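You operate a simulated robot arm through the tools that you are given. There is no shell and no other tool. Be economical: measure what you need, move in short steps, check, and stop when the job is done.

Carry out the task below with a simulated robot arm. There is one attempt and no reset: what you move stays moved.

TASK
Set the green stop at 80 mm and clamp the module marked 92 against it with the purple stop.
Fine: Lock the green stop before clamping and the purple one after.

It is judged by the outcome, as a careful person would: the job done as asked, and still so three seconds after it is handed in. It fails if anything else is knocked over, pushed out of place, dropped, spilled or broken.

THE ROBOT
A 6-joint arm with a two-finger parallel gripper, fixed in place. Base frame: the origin is at the foot of the arm, x ahead of it, y to its left, z up; the work surface is at about z = 0.8. Lengths are in m, angles in degrees, forces in N, time in s.
With the tool pointing down near the work surface it reaches from about 0.24 to 0.64 m from the base axis. Its first joint turns from -66.0 to 66.0 degrees. Payload 2.7 kg.
Tool frame: the origin (TCP) lies between the finger pads and is the grasp point; the fingertips stand 0.023 m ahead of it; z points along the fingers, y is the line along which they close. The gripper opens to 0.094 m. The fingers are 0.038 m wide and 0.01 m thick; the gripper's body (0.054 by 0.096 m) begins 0.039 m behind the TCP.
Orientation is that of the tool frame in the base frame, as [roll, pitch, yaw] about the fixed x, y, z axes, in that order (R = Rz(yaw) Ry(pitch) Rx(roll)). With the fingers straight down and closing along the base's y, the tool's x points along the base's -x, its y along +y and its z along -z.

THE INTERFACE
- The arm moves only by the tool jog_arm. Its argument "commands" is text: rows parted by semicolons, each of 7 numbers parted by spaces: the turn, a rotation vector about the tool's x, y, z in degrees, then the shift along the tool's x, y, z in m, then the closure, from 0 (fully open) to 1 (shut). In form: ax ay az x y z grip; .... A call has 1 to 8 rows; each row shifts and turns the commanded pose from where the row before left it, along the tool's axes as they then stand. A row lasts 0.2 s, in which the tool goes at most 0.05 m and 8.6 degrees; a call with a longer step from one row to the next is refused whole, and so is a gripper value outside its range. A pose out of reach is approached as far as the arm can. The call stops where the force on the tool passes 70 N (or 10 N more than at its start, if that is more) or the arm is blocked; 0.2 s more then pass. The fingers move at their own pace (about 0.045 m/s each) and stop on an object; they squeeze with about 22 N. The grip force told is the motor's: it shows also when the fingers shut on nothing. Time passes only in rows, and 0.2 s behind the last, so rows that do not move let the fingers close. It gives the time, the measured TCP pose, the force on the tool (base axes), the opening and the grip force at its end, in the units of the frame above (readings bear some noise).
- Cameras (640 x 400 px; columns grow to the right, rows downward): "scene" is fixed at [0.0738, -0.4289, 1.4239]; the picture's right is [0.80, -0.60, 0.00], its down [-0.29, -0.39, -0.87] and it looks along [0.53, 0.70, -0.48] (base axes); focal length 349 px, centre (320, 200). "wrist" rides on the gripper at [-0.039, 0, -0.044] in the tool frame; the picture's right is [0.00, -1.00, 0.00], its down [0.97, 0.00, -0.24] and it looks along [0.24, 0.00, 0.97] (tool axes); focal length 218 px, centre (320, 200).
- capture(camera): a new picture of that camera. No time passes.
- measure_at(camera, pixels): for up to 12 pixels [column, row] of the newest picture of that camera ("zoom" is the newest enlarged one), the place [x, y, z] in the base frame of the surface seen there, good to about 0.002 m, but the place of the scene camera against the robot may be out by one fixed shift of up to 0.012 m in any direction. No time passes.
- inspect(camera, box): a new picture of the part [left, top, right, bottom] of that camera's present view, enlarged. No time passes.
- job_done(): hands the job in; it is judged then, once.

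Work in short steps. Measure before you move; look again where a grasp or a placing could have gone wrong, and mend it. You have 80 turns and 54 pictures in all, those below and enlarged ones among them. Open the gripper and draw the arm clear of the work before you hand the job in, unless the task says otherwise; then end with one line.

The tools are called after "Emit:" by a JSON object that holds its "op" and its "data". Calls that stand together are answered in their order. jog_arm: Moves the arm, as the interface text tells. Its arguments: {"type":"object","properties":{"commands":{"type":"string"}},"required":["commands"]} The other tools are called the same way: capture (camera) takes a picture; measure_at (camera, pixels) gives the place of the surface under pixels of a picture; inspect (camera, box) takes an enlarged picture of a part of a camera's view; job_done () hands the job in.

At the start:

```text
time_s: 0.0
tool_pos: [0.4666, -0.0049, 1.1744]
ee_rot: [179.9, 0.0, -180.0]
ft_force: [0.0, 0.1, 1.0]
gripper_width: 0.0943
gripper_force: 0.1
```

scene: 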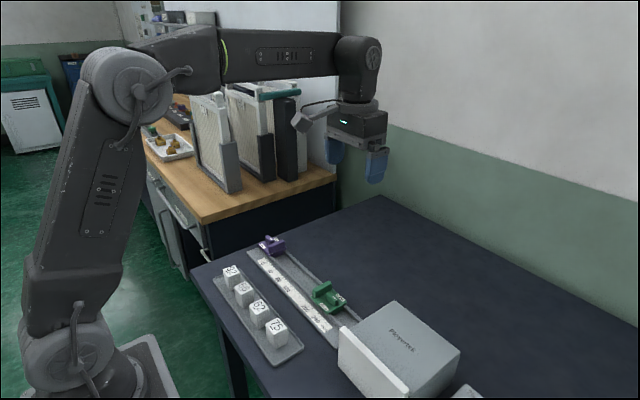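
wrist: 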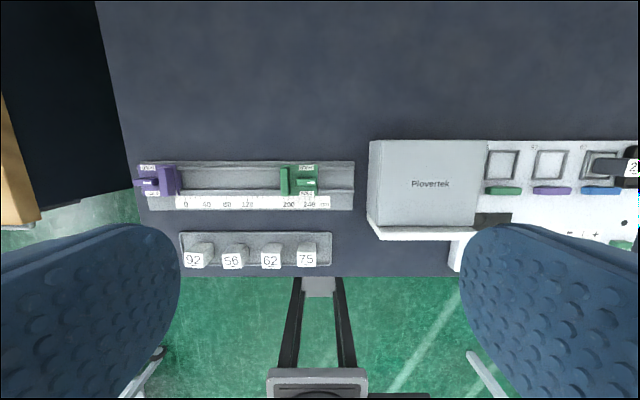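

The wrist view shows the rail with purple stop (~160,180), green stop (~300,180), and modules in a tray. I enlarge to read the details.

Emit:
{"op": "inspect", "data": {"camera": "wrist", "box": [120, 150, 370, 280]}}

Emit:
{"op": "inspect", "data": {"camera": "scene", "box": [200, 220, 380, 360]}}

Emit:
{"op": "inspect", "data": {"camera": "wrist", "box": [440, 130, 640, 260]}}

```text
2.56 times, centred on (245, 215) of wrist
```

zoom: 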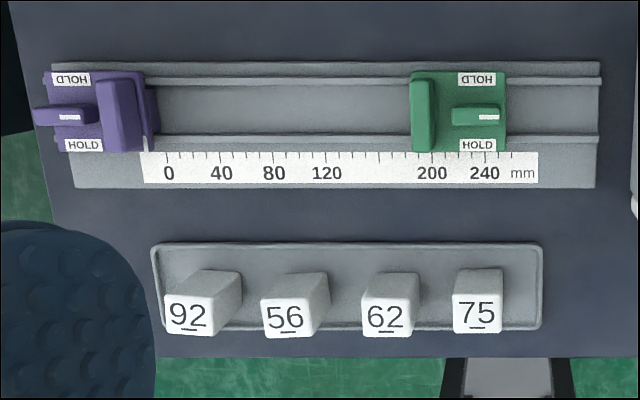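

```text
2.86 times, centred on (290, 290) of scene
```

zoom: 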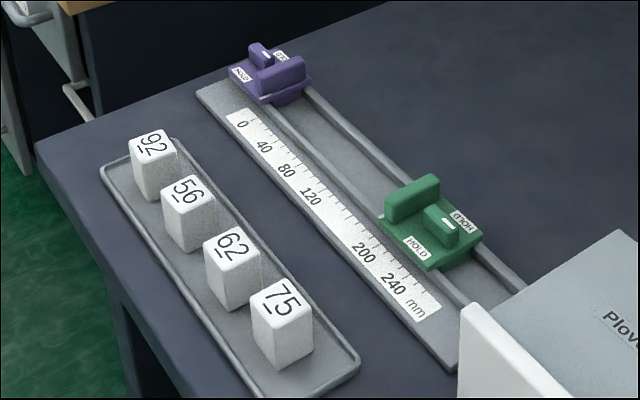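

```text
3.08 times, centred on (540, 195) of wrist
```

zoom: 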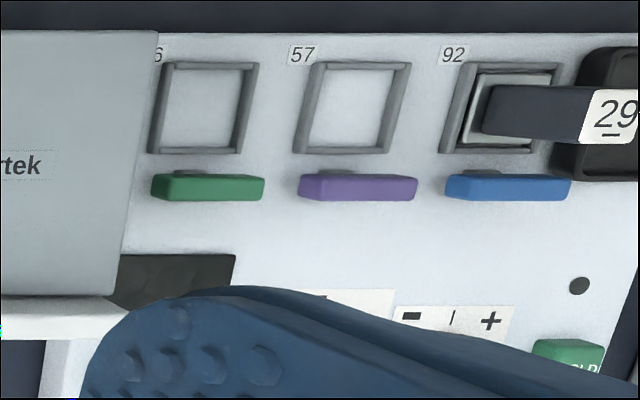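

I measure key points: purple stop, green stop, rail, modules.

Emit:
{"op": "inspect", "data": {"camera": "wrist", "box": [120, 150, 370, 280]}}

Emit:
{"op": "measure_at", "data": {"camera": "zoom", "pixels": [[68, 117], [118, 110], [170, 156], [430, 156], [424, 110], [475, 116], [490, 135], [350, 108], [218, 285], [480, 280], [350, 290], [350, 66]]}}

```text
2.56 times, centred on (245, 215) of wrist
```

zoom: 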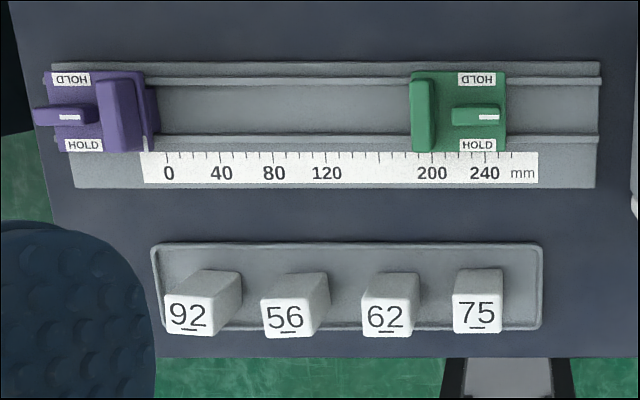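

```text
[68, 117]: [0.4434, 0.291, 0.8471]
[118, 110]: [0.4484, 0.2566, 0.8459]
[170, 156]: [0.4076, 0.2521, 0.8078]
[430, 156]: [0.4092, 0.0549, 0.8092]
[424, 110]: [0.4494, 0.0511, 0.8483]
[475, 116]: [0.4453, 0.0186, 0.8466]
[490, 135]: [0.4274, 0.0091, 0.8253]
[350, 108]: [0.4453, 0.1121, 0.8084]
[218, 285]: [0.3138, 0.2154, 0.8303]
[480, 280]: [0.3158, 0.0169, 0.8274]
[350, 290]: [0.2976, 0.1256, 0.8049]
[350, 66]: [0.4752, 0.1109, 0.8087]
```

Descend for a closer look over the middle of the rail.

Emit:
{"op": "jog_arm", "data": {"commands": "0 0 0 0.009 0.031 0.034 0;0 0 0 0.009 0.031 0.034 0;0 0 0 0.009 0.031 0.034 0;0 0 0 0.009 0.031 0.034 0;0 0 0 0.009 0.031 0.034 0;0 0 0 0 0 0 0"}}

Emit:
{"op": "capture", "data": {"camera": "wrist"}}

```text
time_s: 1.4
tool_pos: [0.4212, 0.1496, 1.0041]
ee_rot: [180.0, -0.1, -180.0]
ft_force: [-1.0, 0.5, -0.8]
gripper_width: 0.0941
gripper_force: 0.0
```

```text
47 pictures are left
```

wrist: 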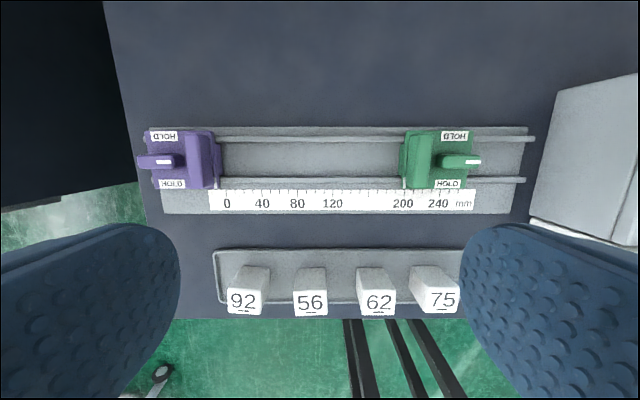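

Emit:
{"op": "inspect", "data": {"camera": "wrist", "box": [380, 120, 500, 220]}}

Emit:
{"op": "measure_at", "data": {"camera": "wrist", "pixels": [[227, 192], [297, 192], [403, 192], [230, 293], [262, 293], [230, 310], [262, 312], [245, 300], [250, 275], [300, 160], [300, 138], [300, 179]]}}

Emit:
{"op": "inspect", "data": {"camera": "wrist", "box": [130, 120, 250, 220]}}

```text
4.00 times, centred on (440, 170) of wrist
```

zoom: 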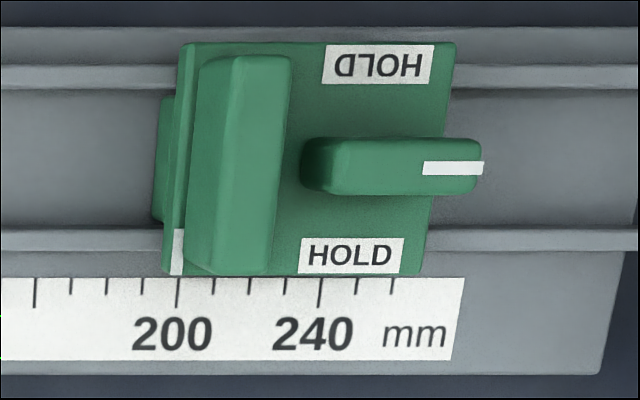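

```text
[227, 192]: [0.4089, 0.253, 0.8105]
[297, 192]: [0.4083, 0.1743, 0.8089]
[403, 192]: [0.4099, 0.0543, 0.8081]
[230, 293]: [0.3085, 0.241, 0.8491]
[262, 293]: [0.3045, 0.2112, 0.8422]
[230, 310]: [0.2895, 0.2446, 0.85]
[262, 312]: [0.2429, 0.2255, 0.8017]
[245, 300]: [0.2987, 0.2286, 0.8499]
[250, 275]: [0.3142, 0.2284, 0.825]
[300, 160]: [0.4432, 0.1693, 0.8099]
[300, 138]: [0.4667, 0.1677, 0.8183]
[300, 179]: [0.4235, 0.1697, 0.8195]
```

```text
4.00 times, centred on (190, 170) of wrist
```

zoom: 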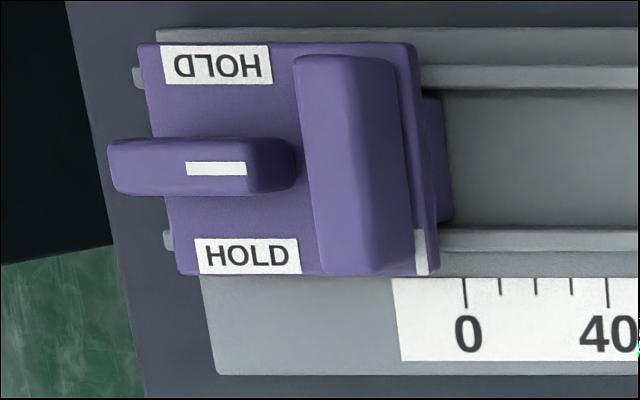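

The green index mark sits near 200, with parallax. I move straight above the green stop to read it and measure its shape.

Emit:
{"op": "jog_arm", "data": {"commands": "0 0 0 -0.0065 -0.035 0.017 0;0 0 0 -0.0065 -0.035 0.017 0;0 0 0 -0.0065 -0.035 0.017 0;0 0 0 0 0 0 0"}}

Emit:
{"op": "capture", "data": {"camera": "wrist"}}

```text
time_s: 2.4
tool_pos: [0.4405, 0.0408, 0.9558]
ee_rot: [-180.0, 0.0, -180.0]
ft_force: [-0.4, 0.1, 0.4]
gripper_width: 0.0939
gripper_force: 0.0
```

```text
44 pictures are left
```

wrist: 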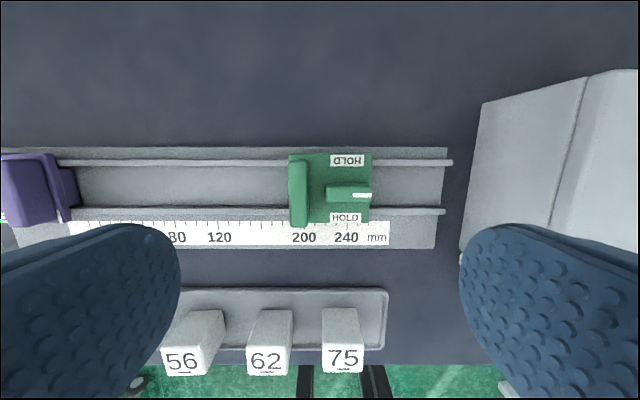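

Emit:
{"op": "inspect", "data": {"camera": "wrist", "box": [270, 140, 398, 250]}}

Emit:
{"op": "measure_at", "data": {"camera": "wrist", "pixels": [[298, 165], [300, 222], [296, 195], [306, 195], [329, 192], [372, 195], [350, 188], [350, 200], [350, 210], [315, 190], [303, 224], [330, 158]]}}

```text
3.64 times, centred on (334, 195) of wrist
```

zoom: 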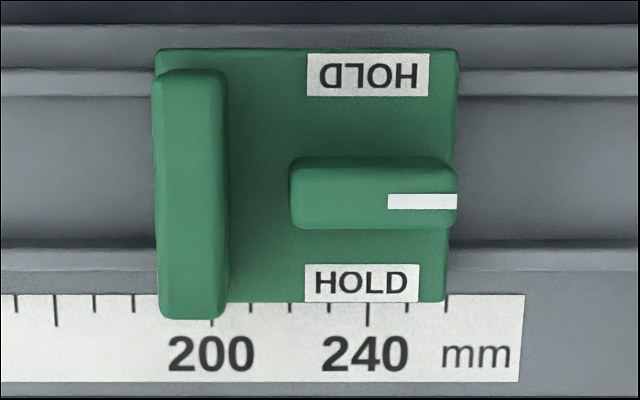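

```text
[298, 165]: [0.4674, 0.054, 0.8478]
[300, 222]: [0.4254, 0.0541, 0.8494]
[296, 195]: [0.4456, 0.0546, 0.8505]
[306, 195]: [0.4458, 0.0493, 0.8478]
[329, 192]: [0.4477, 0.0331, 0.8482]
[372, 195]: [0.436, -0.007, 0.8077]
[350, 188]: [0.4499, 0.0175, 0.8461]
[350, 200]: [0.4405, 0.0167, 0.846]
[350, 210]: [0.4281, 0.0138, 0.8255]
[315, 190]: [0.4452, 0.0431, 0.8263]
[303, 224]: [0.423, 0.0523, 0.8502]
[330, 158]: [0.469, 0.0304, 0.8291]
```

Green index ≈192 now, ridge centre about (0.445, 0.056), plate/ridge ~54 mm across x. I turn the tool 90° so the fingers close along x over the ridge ends.

Emit:
{"op": "jog_arm", "data": {"commands": "0 0 8.5 0 0 0 0;0 0 8.5 0 0 0 0;0 0 8.5 0 0 0 0;0 0 8.5 0 0 0 0;0 0 8.5 0 0 0 0;0 0 8.5 0 0 0 0;0 0 8.5 0 0 0 0;0 0 8.5 0 0 0 0"}}

Emit:
{"op": "jog_arm", "data": {"commands": "0 0 8.5 0 0 0 0;0 0 8.5 0 0 0 0;0 0 5 0 0 0 0;0 0 0 0 0 0 0;0 0 0 0 0 0 0"}}

Emit:
{"op": "capture", "data": {"camera": "wrist"}}

```text
time_s: 4.2
tool_pos: [0.442, 0.0449, 0.9537]
ee_rot: [180.0, 0.0, 111.9]
ft_force: [0.3, -0.3, -1.2]
gripper_width: 0.0943
gripper_force: 0.1
```

```text
time_s: 5.4
tool_pos: [0.4429, 0.0447, 0.9524]
ee_rot: [-180.0, 0.1, 89.8]
ft_force: [0.0, -0.2, -0.1]
gripper_width: 0.094
gripper_force: 0.1
```

```text
42 pictures are left
```

wrist: 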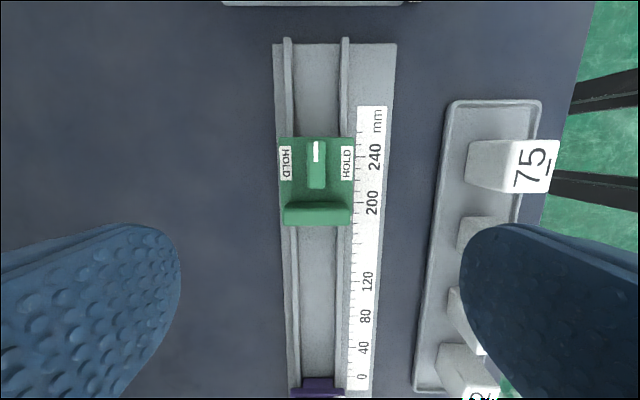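

Emit:
{"op": "inspect", "data": {"camera": "wrist", "box": [256, 120, 384, 240]}}

Emit:
{"op": "measure_at", "data": {"camera": "wrist", "pixels": [[317, 204], [317, 209], [317, 220], [286, 208], [349, 208], [317, 190], [311, 165], [323, 165], [316, 143], [316, 184], [280, 205], [353, 205]]}}

```text
3.33 times, centred on (320, 180) of wrist
```

zoom: 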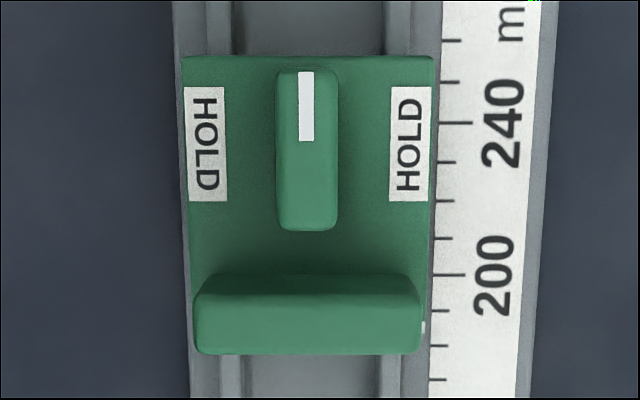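

```text
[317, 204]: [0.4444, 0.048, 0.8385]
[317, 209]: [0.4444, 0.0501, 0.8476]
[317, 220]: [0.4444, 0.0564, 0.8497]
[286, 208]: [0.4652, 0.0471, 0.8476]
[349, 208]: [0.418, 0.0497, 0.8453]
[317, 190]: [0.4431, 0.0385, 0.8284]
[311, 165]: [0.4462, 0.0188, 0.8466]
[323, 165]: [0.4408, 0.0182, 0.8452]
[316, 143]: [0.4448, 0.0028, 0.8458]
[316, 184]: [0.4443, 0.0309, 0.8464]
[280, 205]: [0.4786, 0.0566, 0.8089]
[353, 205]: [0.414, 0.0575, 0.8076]
```

Ridge centre ≈ (0.443, 0.055), top 0.849. Descend around its ends and close.

Emit:
{"op": "jog_arm", "data": {"commands": "0 0 0 0.010 0 0.035 0;0 0 0 0 0 0.035 0;0 0 0 0 0 0.025 0;0 0 0 0 0 0.009 0;0 0 0 0 0 0 0"}}

Emit:
{"op": "capture", "data": {"camera": "scene"}}

```text
time_s: 6.6
tool_pos: [0.4401, 0.0557, 0.8486]
ee_rot: [-180.0, 0.0, 90.0]
ft_force: [0.0, 0.6, 0.0]
gripper_width: 0.094
gripper_force: 0.1
```

```text
40 pictures are left
```

scene: 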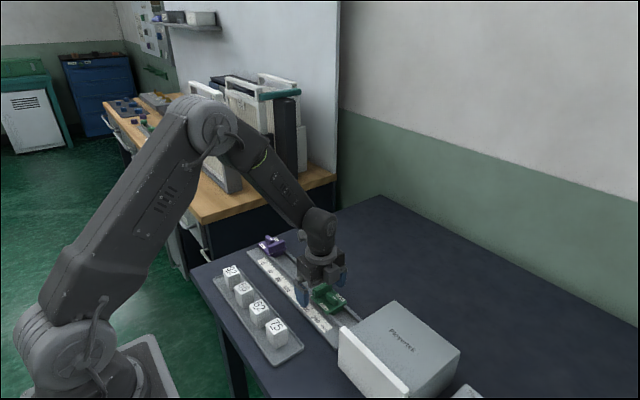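

Fingers straddle the ridge with no contact force. Close.

Emit:
{"op": "jog_arm", "data": {"commands": "0 0 0 0 0 0 0.5;0 0 0 0 0 0 0.7;0 0 0 0 0 0 1;0 0 0 0 0 0 1;0 0 0 0 0 0 1"}}

```text
time_s: 7.8
tool_pos: [0.4435, 0.0554, 0.8506]
ee_rot: [179.5, -0.1, 90.0]
ft_force: [21.6, -0.8, 2.4]
gripper_width: 0.0534
gripper_force: 44.7
```

Gripped at 53 mm with a 21 N side load; I centre by ~2 mm and slide a test step.

Emit:
{"op": "jog_arm", "data": {"commands": "0 0 0 0 0.002 0 1;0 0 0 0.01 0 0 1;0 0 0 0.01 0 0 1;0 0 0 0 0 0 1"}}

Emit:
{"op": "capture", "data": {"camera": "wrist"}}

```text
time_s: 8.8
tool_pos: [0.4439, 0.0741, 0.8511]
ee_rot: [179.8, -0.2, 89.9]
ft_force: [9.7, -0.2, 18.8]
gripper_width: 0.0497
gripper_force: 45.1
```

```text
39 pictures are left
```

wrist: 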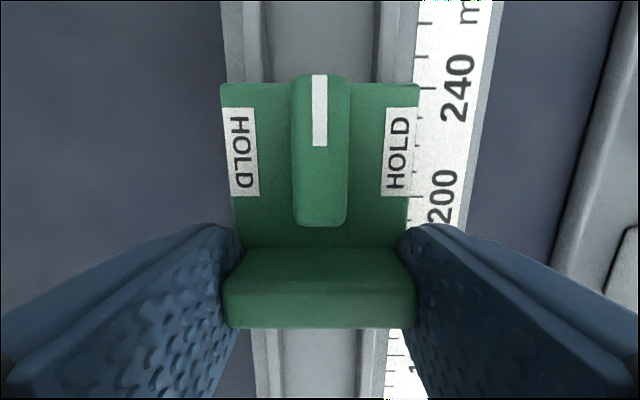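

The stop follows. Upward force 19 N, so I relieve 3 mm upward and continue sliding +y.

Emit:
{"op": "jog_arm", "data": {"commands": "0 0 0 0 0 -0.003 1;0 0 0 0.015 0 0 1;0 0 0 0.015 0 0 1;0 0 0 0.015 0 0 1;0 0 0 0.015 0 0 1;0 0 0 0 0 0 1"}}

Emit:
{"op": "capture", "data": {"camera": "wrist"}}

```text
time_s: 10.2
tool_pos: [0.4463, 0.1354, 0.8515]
ee_rot: [179.8, -0.1, 90.0]
ft_force: [31.5, -0.8, -43.2]
gripper_width: 0.0495
gripper_force: 45.2
```

```text
38 pictures are left
```

wrist: 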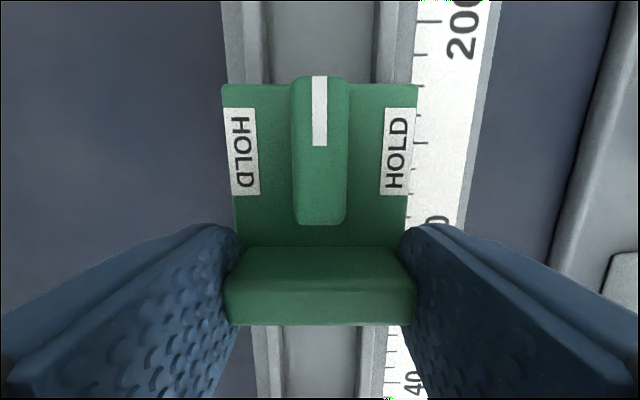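

Sliding well; index is now ≈112. I relax the loads (down 2 mm, +x 3 mm) and go 30 mm further.

Emit:
{"op": "jog_arm", "data": {"commands": "0 0 0 0 0.003 0.002 1;0 0 0 0.01 0 0 1;0 0 0 0.01 0 0 1;0 0 0 0.01 0 0 1;0 0 0 0 0 0 1;0 0 0 0 0 0 1"}}

Emit:
{"op": "capture", "data": {"camera": "wrist"}}

Emit:
{"op": "inspect", "data": {"camera": "scene", "box": [240, 220, 360, 320]}}

```text
time_s: 11.6
tool_pos: [0.4457, 0.1642, 0.8505]
ee_rot: [-179.9, 0.0, 90.0]
ft_force: [-17.2, 0.0, 1.7]
gripper_width: 0.0495
gripper_force: 44.8
```

```text
37 pictures are left
```

wrist: 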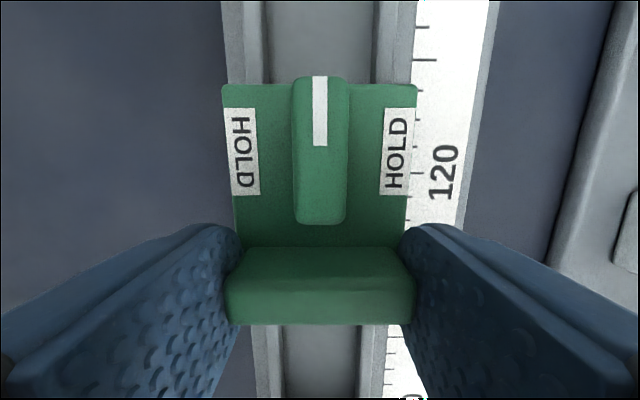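

```text
4.00 times, centred on (300, 270) of scene
```

zoom: 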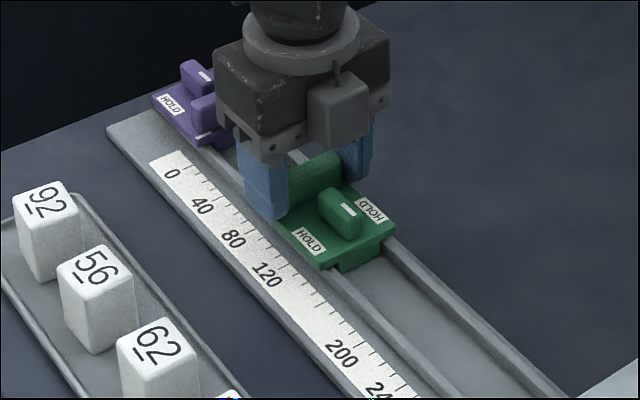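

Open, rise, and look from directly above the index side to read it.

Emit:
{"op": "jog_arm", "data": {"commands": "0 0 0 0 0 0 0.2;0 0 0 0 0 0 0.2;0 0 0 0 0 0 0.2;0 0 0 0 0 -0.04 0.2;0 0 0 0 0 -0.04 0.2;0 0 0 0.03 0 0 0.2;0 0 0 0.026 0 0 0.2;0 0 0 0 0 0 0.2"}}

Emit:
{"op": "capture", "data": {"camera": "wrist"}}

```text
time_s: 13.4
tool_pos: [0.446, 0.2196, 0.9318]
ee_rot: [179.9, -0.1, 89.9]
ft_force: [-0.3, -0.5, -0.1]
gripper_width: 0.0753
gripper_force: 0.1
```

```text
35 pictures are left
```

wrist: 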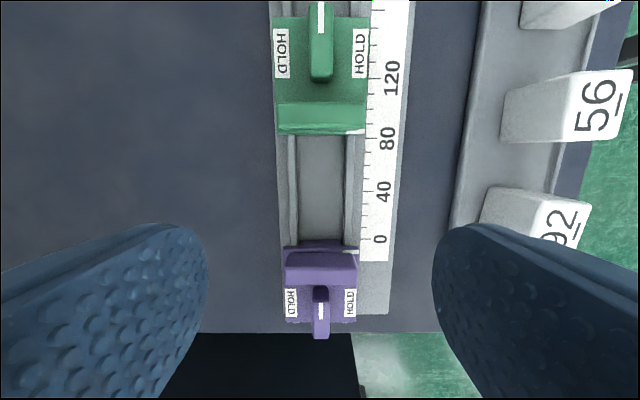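

Emit:
{"op": "inspect", "data": {"camera": "wrist", "box": [325, 95, 405, 155]}}

```text
6.67 times, centred on (365, 125) of wrist
```

zoom: 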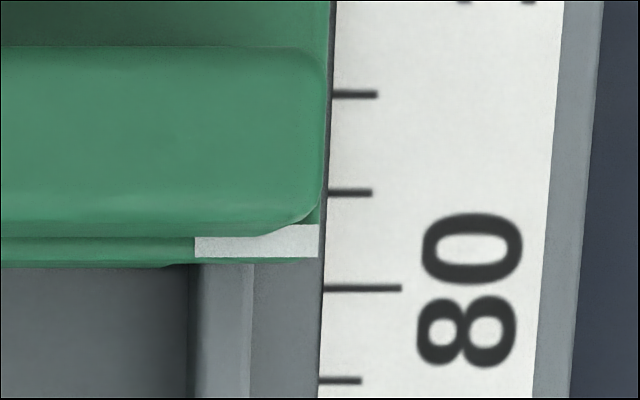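

Emit:
{"op": "measure_at", "data": {"camera": "zoom", "pixels": [[290, 243], [230, 246], [300, 234], [270, 255], [335, 288], [360, 289], [390, 289], [350, 193], [350, 380], [350, 95]]}}

```text
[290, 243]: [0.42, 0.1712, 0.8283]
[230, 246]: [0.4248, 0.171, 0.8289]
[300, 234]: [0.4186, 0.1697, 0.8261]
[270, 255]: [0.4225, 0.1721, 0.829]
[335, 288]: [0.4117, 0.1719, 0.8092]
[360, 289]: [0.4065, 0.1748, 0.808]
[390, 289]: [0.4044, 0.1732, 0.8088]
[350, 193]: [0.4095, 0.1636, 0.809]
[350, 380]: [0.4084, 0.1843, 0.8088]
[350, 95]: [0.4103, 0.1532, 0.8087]
```

The index centre reads ≈83.9 after parallax correction (tick 80 at zoom row 288, mark at 241, 9.2 px/mm). I regrip the ridge and push 3.5 mm further.

Emit:
{"op": "jog_arm", "data": {"commands": "0 0 0 -0.03 0 0 0.2;0 0 0 -0.026 0 0 0.2;0 0 0 0 0 0.04 0.2;0 0 0 0 0 0.04 0.2;0 0 0 0 0 0 1;0 0 0 0 0 0 1;0 0 0 0 0 0 1;0 0 0 0 0 0 1"}}

Emit:
{"op": "jog_arm", "data": {"commands": "0 0 0 0.0035 0 0 1;0 0 0 0 0 0 1;0 0 0 0 0 0 1"}}

Emit:
{"op": "jog_arm", "data": {"commands": "0 0 0 0 0 0 0.2;0 0 0 0 0 0 0.2;0 0 0 0 0 0 0.2;0 0 0 0 0 -0.04 0.2;0 0 0 0 0 -0.04 0.2;0 0 0 0.025 0 0 0.2;0 0 0 0.025 0 0 0.2;0 0 0 0 0 0 0.2"}}

Emit:
{"op": "inspect", "data": {"camera": "wrist", "box": [325, 95, 405, 155]}}

```text
time_s: 15.2
tool_pos: [0.4445, 0.1652, 0.8498]
ee_rot: [-179.3, 0.2, 90.0]
ft_force: [-35.8, 0.7, 9.9]
gripper_width: 0.0497
gripper_force: 44.3
```

```text
time_s: 16.0
tool_pos: [0.4448, 0.1684, 0.8513]
ee_rot: [-179.5, 0.3, 90.0]
ft_force: [-36.7, -0.7, 20.7]
gripper_width: 0.0499
gripper_force: 45.2
```

```text
time_s: 17.8
tool_pos: [0.4461, 0.2186, 0.9328]
ee_rot: [179.9, 0.0, 90.0]
ft_force: [0.4, 0.6, -0.3]
gripper_width: 0.0754
gripper_force: 0.1
```

```text
6.67 times, centred on (365, 125) of wrist
```

zoom: 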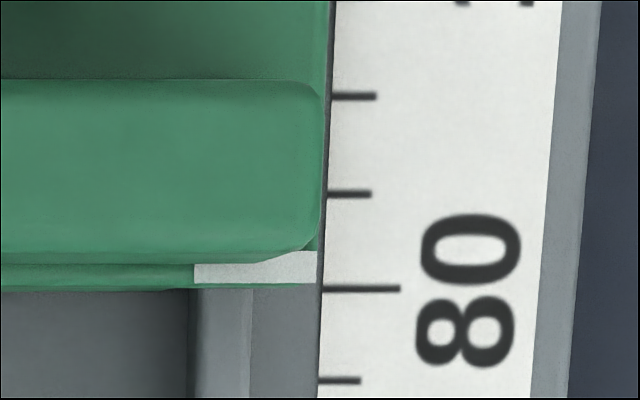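

Index centre now ≈81.3; one more small push of ~1 mm (commanding 2.0 given ~1 mm loss to compliance).

Emit:
{"op": "jog_arm", "data": {"commands": "0 0 0 -0.025 0 0 0.2;0 0 0 -0.025 0 0 0.2;0 0 0 0 0 0.04 0.2;0 0 0 0 0 0.04 0.2;0 0 0 0 0 0 1;0 0 0 0 0 0 1;0 0 0 0 0 0 1;0 0 0 0 0 0 1"}}

Emit:
{"op": "jog_arm", "data": {"commands": "0 0 0 0.002 0 0 1;0 0 0 0 0 0 1;0 0 0 0 0 0 1"}}

Emit:
{"op": "jog_arm", "data": {"commands": "0 0 0 0 0 0 0.2;0 0 0 0 0 0 0.2;0 0 0 0 0 0 0.2;0 0 0 0 0 -0.04 0.2;0 0 0 0 0 -0.04 0.2;0 0 0 0.025 0 0 0.2;0 0 0 0.025 0 0 0.2;0 0 0 0 0 0 0.2"}}

Emit:
{"op": "inspect", "data": {"camera": "wrist", "box": [325, 95, 405, 155]}}

```text
time_s: 19.6
tool_pos: [0.4452, 0.1709, 0.8507]
ee_rot: [-179.3, 0.2, 90.0]
ft_force: [-37.5, 0.8, 9.0]
gripper_width: 0.0498
gripper_force: 44.4
```

```text
time_s: 20.4
tool_pos: [0.4446, 0.1701, 0.8504]
ee_rot: [-179.4, 0.4, 89.9]
ft_force: [-35.6, 0.7, 11.3]
gripper_width: 0.0496
gripper_force: 44.9
```

```text
time_s: 22.2
tool_pos: [0.4449, 0.2237, 0.9314]
ee_rot: [179.8, 0.0, 90.0]
ft_force: [-0.2, -0.2, -0.9]
gripper_width: 0.0751
gripper_force: 0.1
```

```text
6.67 times, centred on (365, 125) of wrist
```

zoom: 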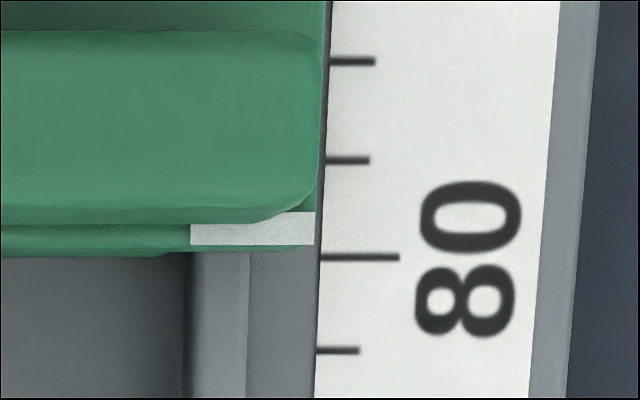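

Index ≈81.5: last push did nothing. Try again with 3 mm.

Emit:
{"op": "jog_arm", "data": {"commands": "0 0 0 -0.025 0 0 0.2;0 0 0 -0.025 0 0 0.2;0 0 0 0 0 0.04 0.2;0 0 0 0 0 0.04 0.2;0 0 0 0 0 0 1;0 0 0 0 0 0 1;0 0 0 0 0 0 1;0 0 0 0 0 0 1"}}

Emit:
{"op": "jog_arm", "data": {"commands": "0 0 0 0.002 0 0 1;0 0 0 0.001 0 0 1;0 0 0 0 0 0 1;0 0 0 0 0 0 1"}}

Emit:
{"op": "jog_arm", "data": {"commands": "0 0 0 0 0 0 0.2;0 0 0 0 0 0 0.2;0 0 0 0 0 0 0.2;0 0 0 0 0 -0.04 0.2;0 0 0 0 0 -0.04 0.2;0 0 0 0.02 0 0 0.2;0 0 0 0.02 0 0 0.2;0 0 0 0 0 0 0.2"}}

Emit:
{"op": "inspect", "data": {"camera": "wrist", "box": [325, 95, 405, 155]}}

```text
time_s: 24.0
tool_pos: [0.4453, 0.1678, 0.8504]
ee_rot: [-179.8, 0.1, 90.0]
ft_force: [-15.7, 0.4, 3.7]
gripper_width: 0.0495
gripper_force: 44.9
```

```text
time_s: 25.0
tool_pos: [0.4461, 0.1726, 0.8499]
ee_rot: [-179.7, 0.1, 90.0]
ft_force: [-32.9, 1.2, 18.9]
gripper_width: 0.0497
gripper_force: 45.1
```

```text
time_s: 26.8
tool_pos: [0.4461, 0.2138, 0.9297]
ee_rot: [180.0, 0.0, 90.0]
ft_force: [-0.1, 0.0, 0.0]
gripper_width: 0.0753
gripper_force: 0.1
```

```text
6.67 times, centred on (365, 125) of wrist
```

zoom: 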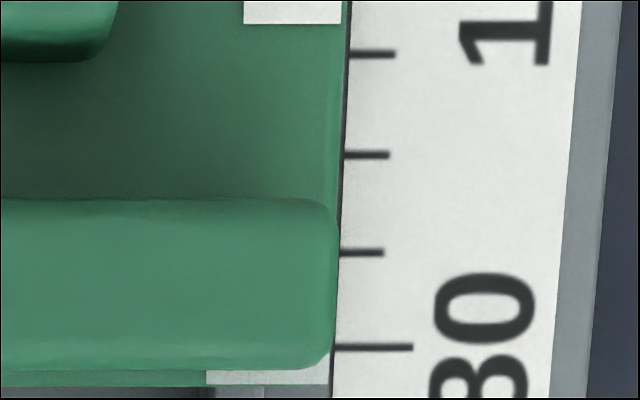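

Now the mark is at ≈78.2, overshoot of ~1.9 mm. I regrip and this time use the ticks seen by the gripper camera while gripped to gauge the motion.

Emit:
{"op": "jog_arm", "data": {"commands": "0 0 0 -0.02 0 0 0.2;0 0 0 -0.02 0 0 0.2;0 0 0 0 0 0.04 0.2;0 0 0 0 0 0.04 0.2;0 0 0 0 0 0 1;0 0 0 0 0 0 1;0 0 0 0 0 0 1;0 0 0 0 0 0 1"}}

Emit:
{"op": "inspect", "data": {"camera": "wrist", "box": [370, 70, 480, 220]}}

Emit:
{"op": "jog_arm", "data": {"commands": "0 0 0 -0.002 0 0 1;0 0 0 0 0 0 1;0 0 0 0 0 0 1;0 0 0 0 0 0 1"}}

Emit:
{"op": "inspect", "data": {"camera": "wrist", "box": [370, 70, 480, 220]}}

```text
time_s: 28.6
tool_pos: [0.4452, 0.1703, 0.8521]
ee_rot: [-179.8, 0.1, 90.0]
ft_force: [-19.0, 1.0, 6.1]
gripper_width: 0.0496
gripper_force: 44.8
```

```text
2.67 times, centred on (425, 145) of wrist
```

zoom: 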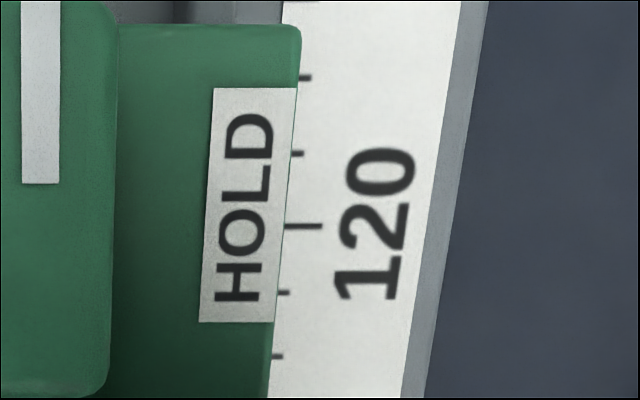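

```text
time_s: 29.6
tool_pos: [0.4455, 0.1691, 0.8501]
ee_rot: [-179.8, 0.1, 90.0]
ft_force: [-28.7, 1.1, 8.5]
gripper_width: 0.0498
gripper_force: 44.9
```

```text
2.67 times, centred on (425, 145) of wrist
```

zoom: 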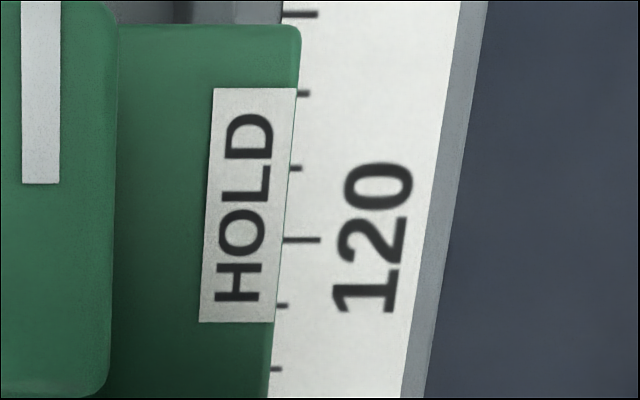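

The ticks moved 14 px ≈ 2.0 mm, so the index now reads ≈80.1. Release, move 37 mm back over the lever, descend and grip it.

Emit:
{"op": "jog_arm", "data": {"commands": "0 0 0 0 0 0 0.2;0 0 0 0 0 0 0.2;0 0 0 0 0 0 0.2;0 0 0 0 0 -0.04 0.2;0 0 0 0 0 -0.02 0.3;0 0 0 -0.037 0 0 0.4;0 0 0 0 0 0 0.4;0 0 0 0 0 0 0.4"}}

Emit:
{"op": "capture", "data": {"camera": "wrist"}}

Emit:
{"op": "measure_at", "data": {"camera": "wrist", "pixels": [[320, 200], [320, 230], [320, 260], [320, 180], [320, 280], [320, 300], [340, 200], [300, 200]]}}

```text
time_s: 31.4
tool_pos: [0.4459, 0.1323, 0.9112]
ee_rot: [180.0, 0.0, 90.0]
ft_force: [-0.7, -0.7, -0.6]
gripper_width: 0.0563
gripper_force: 0.0
```

```text
28 pictures are left
```

wrist: 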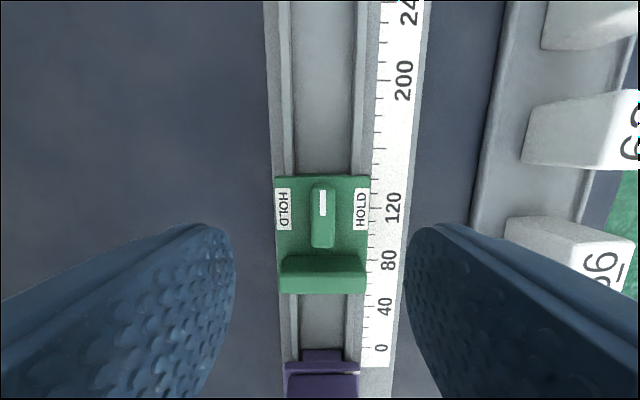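

```text
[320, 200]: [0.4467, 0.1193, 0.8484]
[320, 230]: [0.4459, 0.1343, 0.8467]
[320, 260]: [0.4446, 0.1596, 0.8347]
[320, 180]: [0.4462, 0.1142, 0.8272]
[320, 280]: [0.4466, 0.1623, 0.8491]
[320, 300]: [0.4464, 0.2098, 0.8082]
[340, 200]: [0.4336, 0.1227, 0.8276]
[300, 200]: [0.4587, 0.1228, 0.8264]
```

Lever centre ≈ (0.445, 0.128). Shift −4 mm in y, descend and grip it.

Emit:
{"op": "jog_arm", "data": {"commands": "0 0 0 -0.004 0 0.03 0.4;0 0 0 0 0 0.02 0.4;0 0 0 0 0 0.006 0.4;0 0 0 0 0 0 0.8;0 0 0 0 0 0 1;0 0 0 0 0 0 1;0 0 0 0 0 0 1"}}

Emit:
{"op": "capture", "data": {"camera": "wrist"}}

```text
time_s: 33.0
tool_pos: [0.4451, 0.1293, 0.8521]
ee_rot: [-179.6, 0.1, 90.0]
ft_force: [-22.5, 0.7, 8.0]
gripper_width: 0.0125
gripper_force: 45.5
```

```text
27 pictures are left
```

wrist: 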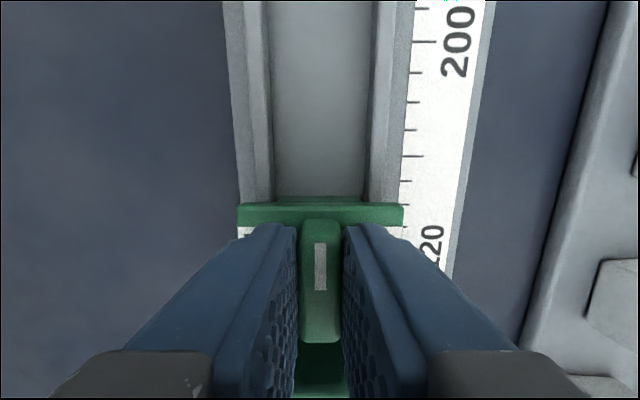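

Lever gripped (12.5 mm). Relax x slightly and begin turning the lever.

Emit:
{"op": "jog_arm", "data": {"commands": "0 0 0 0 -0.001 0 1;0 0 -8 0 0 0 1;0 0 -8 0 0 0 1;0 0 -8 0 0 0 1;0 0 -8 0 0 0 1;0 0 -8 0 0 0 1;0 0 0 0 0 0 1"}}

Emit:
{"op": "capture", "data": {"camera": "wrist"}}

```text
time_s: 34.6
tool_pos: [0.4452, 0.1288, 0.8534]
ee_rot: [-179.8, 0.0, 129.9]
ft_force: [-14.0, 0.1, -9.1]
gripper_width: 0.0305
gripper_force: 44.6
```

```text
26 pictures are left
```

wrist: 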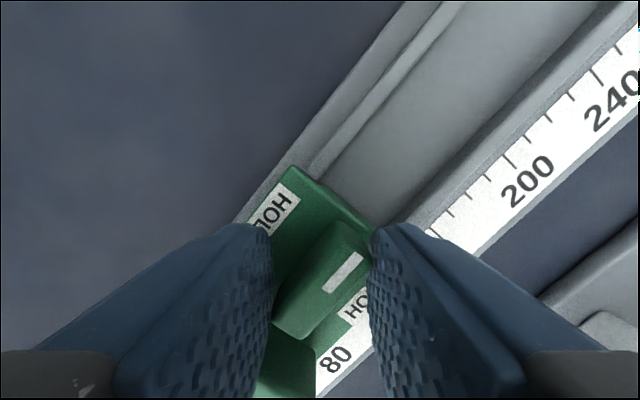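

The lever did not turn: fingers spread to 30 mm around it. I rotate back and try the other direction.

Emit:
{"op": "jog_arm", "data": {"commands": "0 0 8 0 0 0 1;0 0 8 0 0 0 1;0 0 8 0 0 0 1;0 0 8 0 0 0 1;0 0 8 0 0 0 1;0 0 0 0 0 0 1"}}

Emit:
{"op": "jog_arm", "data": {"commands": "0 0 8 0 0 0 1;0 0 8 0 0 0 1;0 0 8 0 0 0 1;0 0 0 0 0 0 1"}}

Emit:
{"op": "capture", "data": {"camera": "wrist"}}

```text
time_s: 36.0
tool_pos: [0.4454, 0.1307, 0.8539]
ee_rot: [-179.9, 0.0, 90.1]
ft_force: [-13.5, 1.0, -6.4]
gripper_width: 0.0122
gripper_force: 44.7
```

```text
time_s: 37.0
tool_pos: [0.4427, 0.129, 0.8546]
ee_rot: [-179.7, 0.3, 65.9]
ft_force: [-30.8, 1.1, 7.5]
gripper_width: 0.0125
gripper_force: 44.8
```

```text
25 pictures are left
```

wrist: 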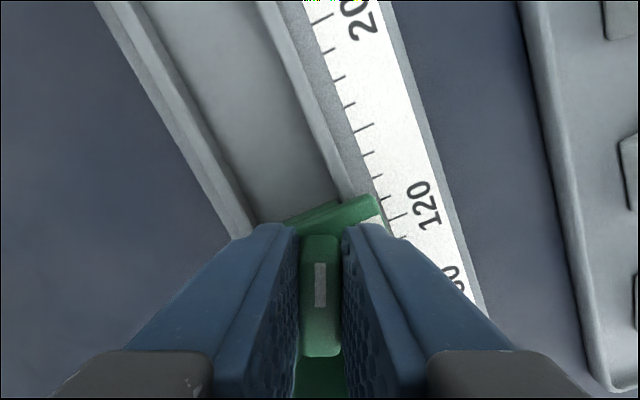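

This direction turns the lever (width stays 12.5 mm). Continue toward 90°.

Emit:
{"op": "jog_arm", "data": {"commands": "0 0 8 0 0 0 1;0 0 8 0 0 0 1;0 0 8 0 0 0 1;0 0 8 0 0 0 1;0 0 8 0 0 0 1;0 0 0 0 0 0 1"}}

Emit:
{"op": "jog_arm", "data": {"commands": "0 0 8 0 0 0 1;0 0 8 0 0 0 1;0 0 8 0 0 0 1;0 0 2 0 0 0 1;0 0 0 0 0 0 1"}}

Emit:
{"op": "capture", "data": {"camera": "wrist"}}

```text
time_s: 38.4
tool_pos: [0.444, 0.1162, 0.8526]
ee_rot: [-178.9, 1.1, 26.5]
ft_force: [-42.5, -1.1, 16.5]
gripper_width: 0.0125
gripper_force: 44.7
out of reach, approached as far as the arm can: row 5
```

```text
time_s: 38.8
tool_pos: [0.4452, 0.0964, 0.851]
ee_rot: [-178.0, 1.4, 22.6]
ft_force: [-11.0, -0.8, 14.4]
gripper_width: 0.0129
gripper_force: 45.0
out of reach, approached as far as the arm can: row 1
stopped in row 1: the force on the tool passed its limit (the readings are from after the stop); the commanded pose is now the measured one
```

```text
24 pictures are left
```

wrist: 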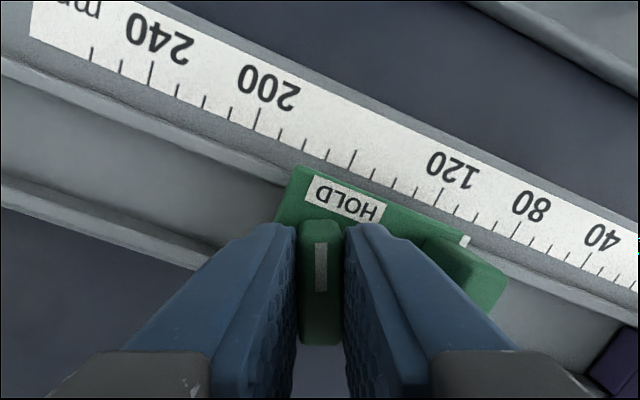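

The wrist reached its joint limit and the stop was dragged to ≈100 with the lever ~67° turned. I release slightly, lift, and then turn the tool back to re-grip from the other half-turn.

Emit:
{"op": "jog_arm", "data": {"commands": "0 0 0 0 0 0 0.72;0 0 0 0 0 0 0.72;0 0 0 0 0 -0.02 0.72;0 0 0 0 0 -0.03 0.72;0 0 -8 0 0 -0.02 0.72;0 0 -8 0 0 0 0.72;0 0 -8 0 0 0 0.72;0 0 -8 0 0 0 0.72"}}

Emit:
{"op": "jog_arm", "data": {"commands": "0 0 -8.5 0 0 0 0.2;0 0 -8.5 0 0 0 0.2;0 0 -8.5 0 0 0 0.2;0 0 -8.5 0 0 0 0.2;0 0 0 0 0 0 0.2;0 0 0 0 0 0 0.2"}}

Emit:
{"op": "capture", "data": {"camera": "wrist"}}

```text
time_s: 40.6
tool_pos: [0.4504, 0.0907, 0.9214]
ee_rot: [-177.6, 0.0, 54.6]
ft_force: [-0.1, -0.3, -0.7]
gripper_width: 0.0263
gripper_force: 0.0
```

```text
time_s: 42.0
tool_pos: [0.4495, 0.0925, 0.9205]
ee_rot: [-178.0, -1.3, 88.5]
ft_force: [0.4, 0.5, -0.3]
gripper_width: 0.0752
gripper_force: 0.1
```

```text
23 pictures are left
```

wrist: 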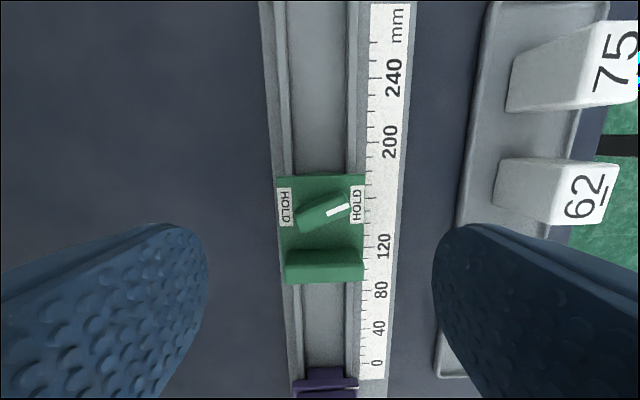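

Emit:
{"op": "measure_at", "data": {"camera": "wrist", "pixels": [[323, 255], [323, 265], [323, 275], [290, 268], [358, 268], [323, 212], [305, 220], [345, 207]]}}

Emit:
{"op": "jog_arm", "data": {"commands": "-2 -1.3 -1.5 0 0 0 0.2;0 0 0 0 0 0 0.2"}}

```text
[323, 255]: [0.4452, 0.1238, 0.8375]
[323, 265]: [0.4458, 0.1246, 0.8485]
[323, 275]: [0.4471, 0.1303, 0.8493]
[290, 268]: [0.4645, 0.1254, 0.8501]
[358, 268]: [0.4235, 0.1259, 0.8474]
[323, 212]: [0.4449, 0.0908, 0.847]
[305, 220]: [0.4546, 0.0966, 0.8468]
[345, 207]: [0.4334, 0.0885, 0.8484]
```

```text
time_s: 42.6
tool_pos: [0.4485, 0.0935, 0.9211]
ee_rot: [179.9, 0.0, 90.0]
ft_force: [-0.2, -0.4, -0.7]
gripper_width: 0.0753
gripper_force: 0.1
```

Tilt fixed; ridge now at y≈0.130. Grip ridge and slide +y 35 mm.

Emit:
{"op": "jog_arm", "data": {"commands": "0 0 0 0.0365 -0.004 0 0.2;0 0 0 0 0 0.04 0.2;0 0 0 0 0 0.031 0.2;0 0 0 0 0 0 1;0 0 0 0 0 0 1;0 0 0 0 0 0 1;0 0 0 0 0 0 1"}}

Emit:
{"op": "jog_arm", "data": {"commands": "0 0 0 0.012 0 0 1;0 0 0 0.012 0 0 1;0 0 0 0.011 0 0 1;0 0 0 0 0 0 1;0 0 0 0 0 0 1"}}

Emit:
{"op": "inspect", "data": {"camera": "wrist", "box": [370, 70, 480, 220]}}

```text
time_s: 44.2
tool_pos: [0.4455, 0.1292, 0.8489]
ee_rot: [179.9, -0.1, 90.0]
ft_force: [4.2, 1.2, -6.1]
gripper_width: 0.0576
gripper_force: 44.9
```

```text
time_s: 45.4
tool_pos: [0.4443, 0.1639, 0.8492]
ee_rot: [-180.0, -0.1, 90.1]
ft_force: [4.7, -0.2, -18.3]
gripper_width: 0.0571
gripper_force: 44.9
```

```text
2.67 times, centred on (425, 145) of wrist
```

zoom: 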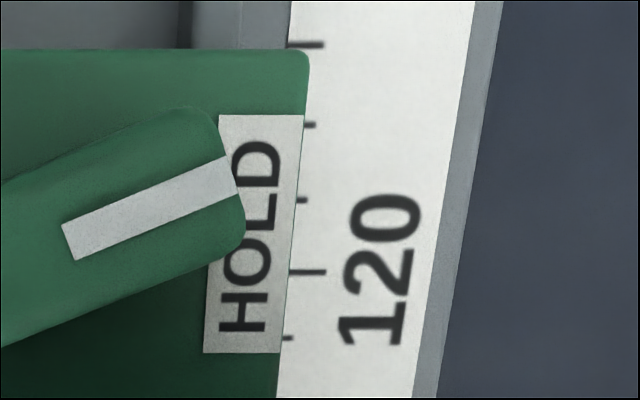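

Comparing with the reference (HOLD bottom to tick-120: 81 px vs 82 px), the stop is back at ≈80. Release, lift, and rotate the tool to the lever direction from the other side (yaw ≈201).

Emit:
{"op": "jog_arm", "data": {"commands": "0 0 0 0 0 0 0.2;0 0 0 0 0 0 0.2;0 0 0 0 0 0 0.2;0 0 0 0 0 -0.04 0.2;0 0 0 0 0 -0.03 0.4;0 0 0 -0.037 0 0 0.4;0 0 -8.5 0 0 0 0.6;0 0 -8.5 0 0 0 0.7"}}

Emit:
{"op": "jog_arm", "data": {"commands": "0 0 -8.5 0 0 0 0.7;0 0 -8.5 0 0 0 0.7;0 0 -8.5 0 0 0 0.7;0 0 -8.5 0 0 0 0.7;0 0 -8.5 0 0 0 0.7;0 0 -8.5 0 0 0 0.7;0 0 -8.5 0 0 0 0.7;0 0 -8.5 0 0 0 0.7"}}

Emit:
{"op": "jog_arm", "data": {"commands": "0 0 -8.5 0 0 0 0.7;0 0 -8.5 0 0 0 0.7;0 0 -8.5 0 0 0 0.7;0 0 0 0 0 0 0.7;0 0 0 0 0 0 0.7"}}

Emit:
{"op": "capture", "data": {"camera": "wrist"}}

```text
time_s: 47.2
tool_pos: [0.4443, 0.1286, 0.9204]
ee_rot: [180.0, -0.1, 107.0]
ft_force: [-0.3, 0.2, 0.3]
gripper_width: 0.0283
gripper_force: 0.1
```

```text
time_s: 49.0
tool_pos: [0.4453, 0.1271, 0.9206]
ee_rot: [179.9, 0.1, 175.3]
ft_force: [0.5, 0.4, 0.7]
gripper_width: 0.0284
gripper_force: 0.1
```

```text
time_s: 50.2
tool_pos: [0.4452, 0.1272, 0.9201]
ee_rot: [180.0, 0.1, -159.5]
ft_force: [-0.1, 0.1, -0.4]
gripper_width: 0.0282
gripper_force: 0.1
```

```text
21 pictures are left
```

wrist: 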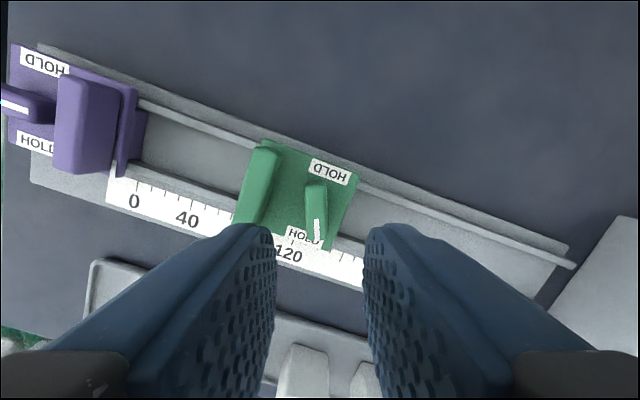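

Emit:
{"op": "measure_at", "data": {"camera": "wrist", "pixels": [[316, 188], [317, 200], [316, 212], [316, 225], [317, 238], [309, 212], [323, 212], [268, 200], [262, 160]]}}

```text
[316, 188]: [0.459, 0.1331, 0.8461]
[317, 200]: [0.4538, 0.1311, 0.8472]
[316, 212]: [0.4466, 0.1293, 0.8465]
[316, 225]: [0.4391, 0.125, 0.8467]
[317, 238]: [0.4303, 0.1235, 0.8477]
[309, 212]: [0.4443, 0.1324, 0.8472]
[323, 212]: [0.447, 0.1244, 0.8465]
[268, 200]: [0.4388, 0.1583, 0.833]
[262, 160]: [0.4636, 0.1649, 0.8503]
```

Lever centre ≈ (0.445, 0.1285). Narrow the opening to ~22 mm to clear the ridge, descend and grip.

Emit:
{"op": "jog_arm", "data": {"commands": "0 0 0 0 0.001 0.03 0.77;0 0 0 0 0 0.02 0.77;0 0 0 0 0 0.01 0.77;0 0 0 0 0 0.006 0.77;0 0 0 0 0 0 1;0 0 0 0 0 0 1;0 0 0 0 0 0 1"}}

```text
time_s: 51.8
tool_pos: [0.4431, 0.1295, 0.855]
ee_rot: [-179.9, 0.1, -159.5]
ft_force: [0.1, -0.1, -1.8]
gripper_width: 0.0126
gripper_force: 44.9
```

Emit:
{"op": "jog_arm", "data": {"commands": "0 0 7 0 0 0 1;0 0 7 0 0 0 1;0 0 6.5 0 0 0 1;0 0 2 0 0 0 1;0 0 0 0 0 0 1;0 0 0 0 0 0 1"}}

Emit:
{"op": "capture", "data": {"camera": "wrist"}}

```text
time_s: 53.2
tool_pos: [0.444, 0.1287, 0.8547]
ee_rot: [179.9, 0.1, 178.1]
ft_force: [-8.7, -1.0, 17.7]
gripper_width: 0.0125
gripper_force: 45.1
```

```text
20 pictures are left
```

wrist: 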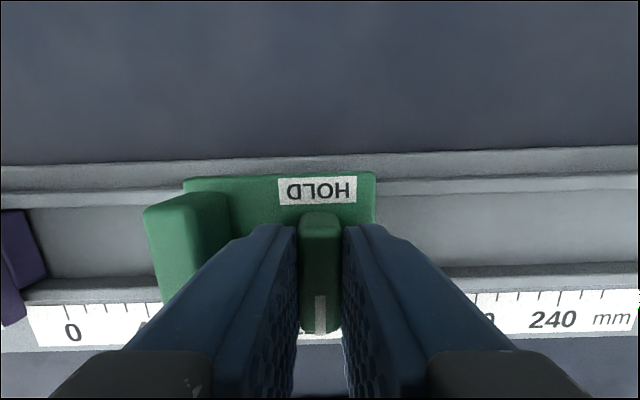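

Lever turned to 90°. Open slightly, lift, and move to read the index from above.

Emit:
{"op": "jog_arm", "data": {"commands": "0 0 0 0 0 0 0.77;0 0 0 0 0 0 0.77;0 0 0 0 0 -0.03 0.77;0 0 0 0 0 -0.04 0.77;0 0 1.8 0 0.025 -0.02 0.4;0 0 -3.6 0 0.028 0 0;0 0 0 0 0 0 0;0 0 0 0 0 0 0"}}

Emit:
{"op": "capture", "data": {"camera": "wrist"}}

Emit:
{"op": "inspect", "data": {"camera": "wrist", "box": [290, 150, 410, 250]}}

```text
time_s: 55.0
tool_pos: [0.4452, 0.1811, 0.9424]
ee_rot: [179.9, 0.1, 179.8]
ft_force: [-0.4, 0.4, 0.3]
gripper_width: 0.0941
gripper_force: 0.0
```

```text
19 pictures are left
```

wrist: 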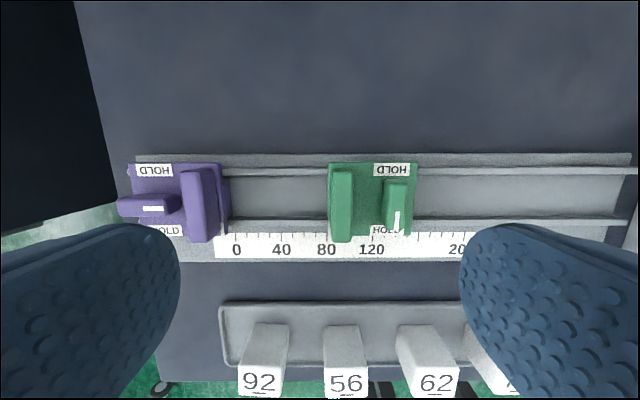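

```text
4.00 times, centred on (350, 200) of wrist
```

zoom: 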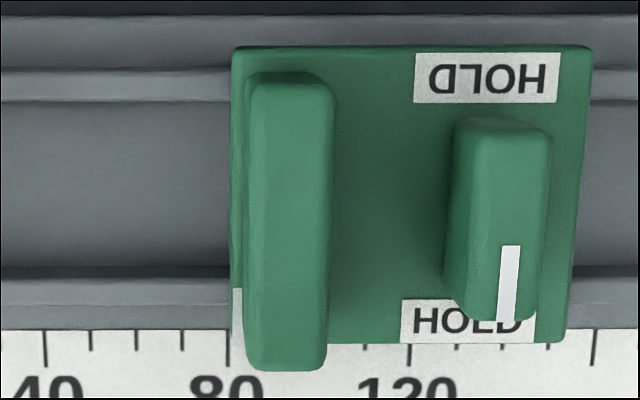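

Index ≈80–81 (mark left edge on the 80 tick after parallax), green locked at HOLD. Now move over module 92.

Emit:
{"op": "jog_arm", "data": {"commands": "0 0 0 0.036 0.012 -0.004 0;0 0 0 0.036 0.012 -0.004 0;0 0 0 0.036 0.012 0 0;0 0 0 0.036 0.011 0 0;0 0 0 0 0 0 0;0 0 0 0 0 0 0"}}

Emit:
{"op": "capture", "data": {"camera": "wrist"}}

```text
time_s: 56.4
tool_pos: [0.3028, 0.2302, 0.9508]
ee_rot: [180.0, 0.1, 179.8]
ft_force: [-0.3, 0.0, -0.3]
gripper_width: 0.0938
gripper_force: 0.1
```

```text
17 pictures are left
```

wrist: 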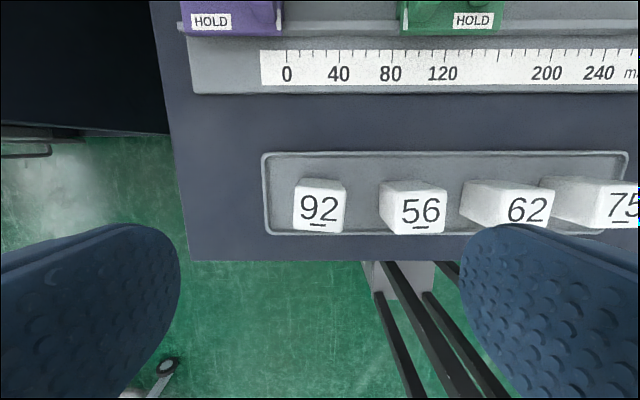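

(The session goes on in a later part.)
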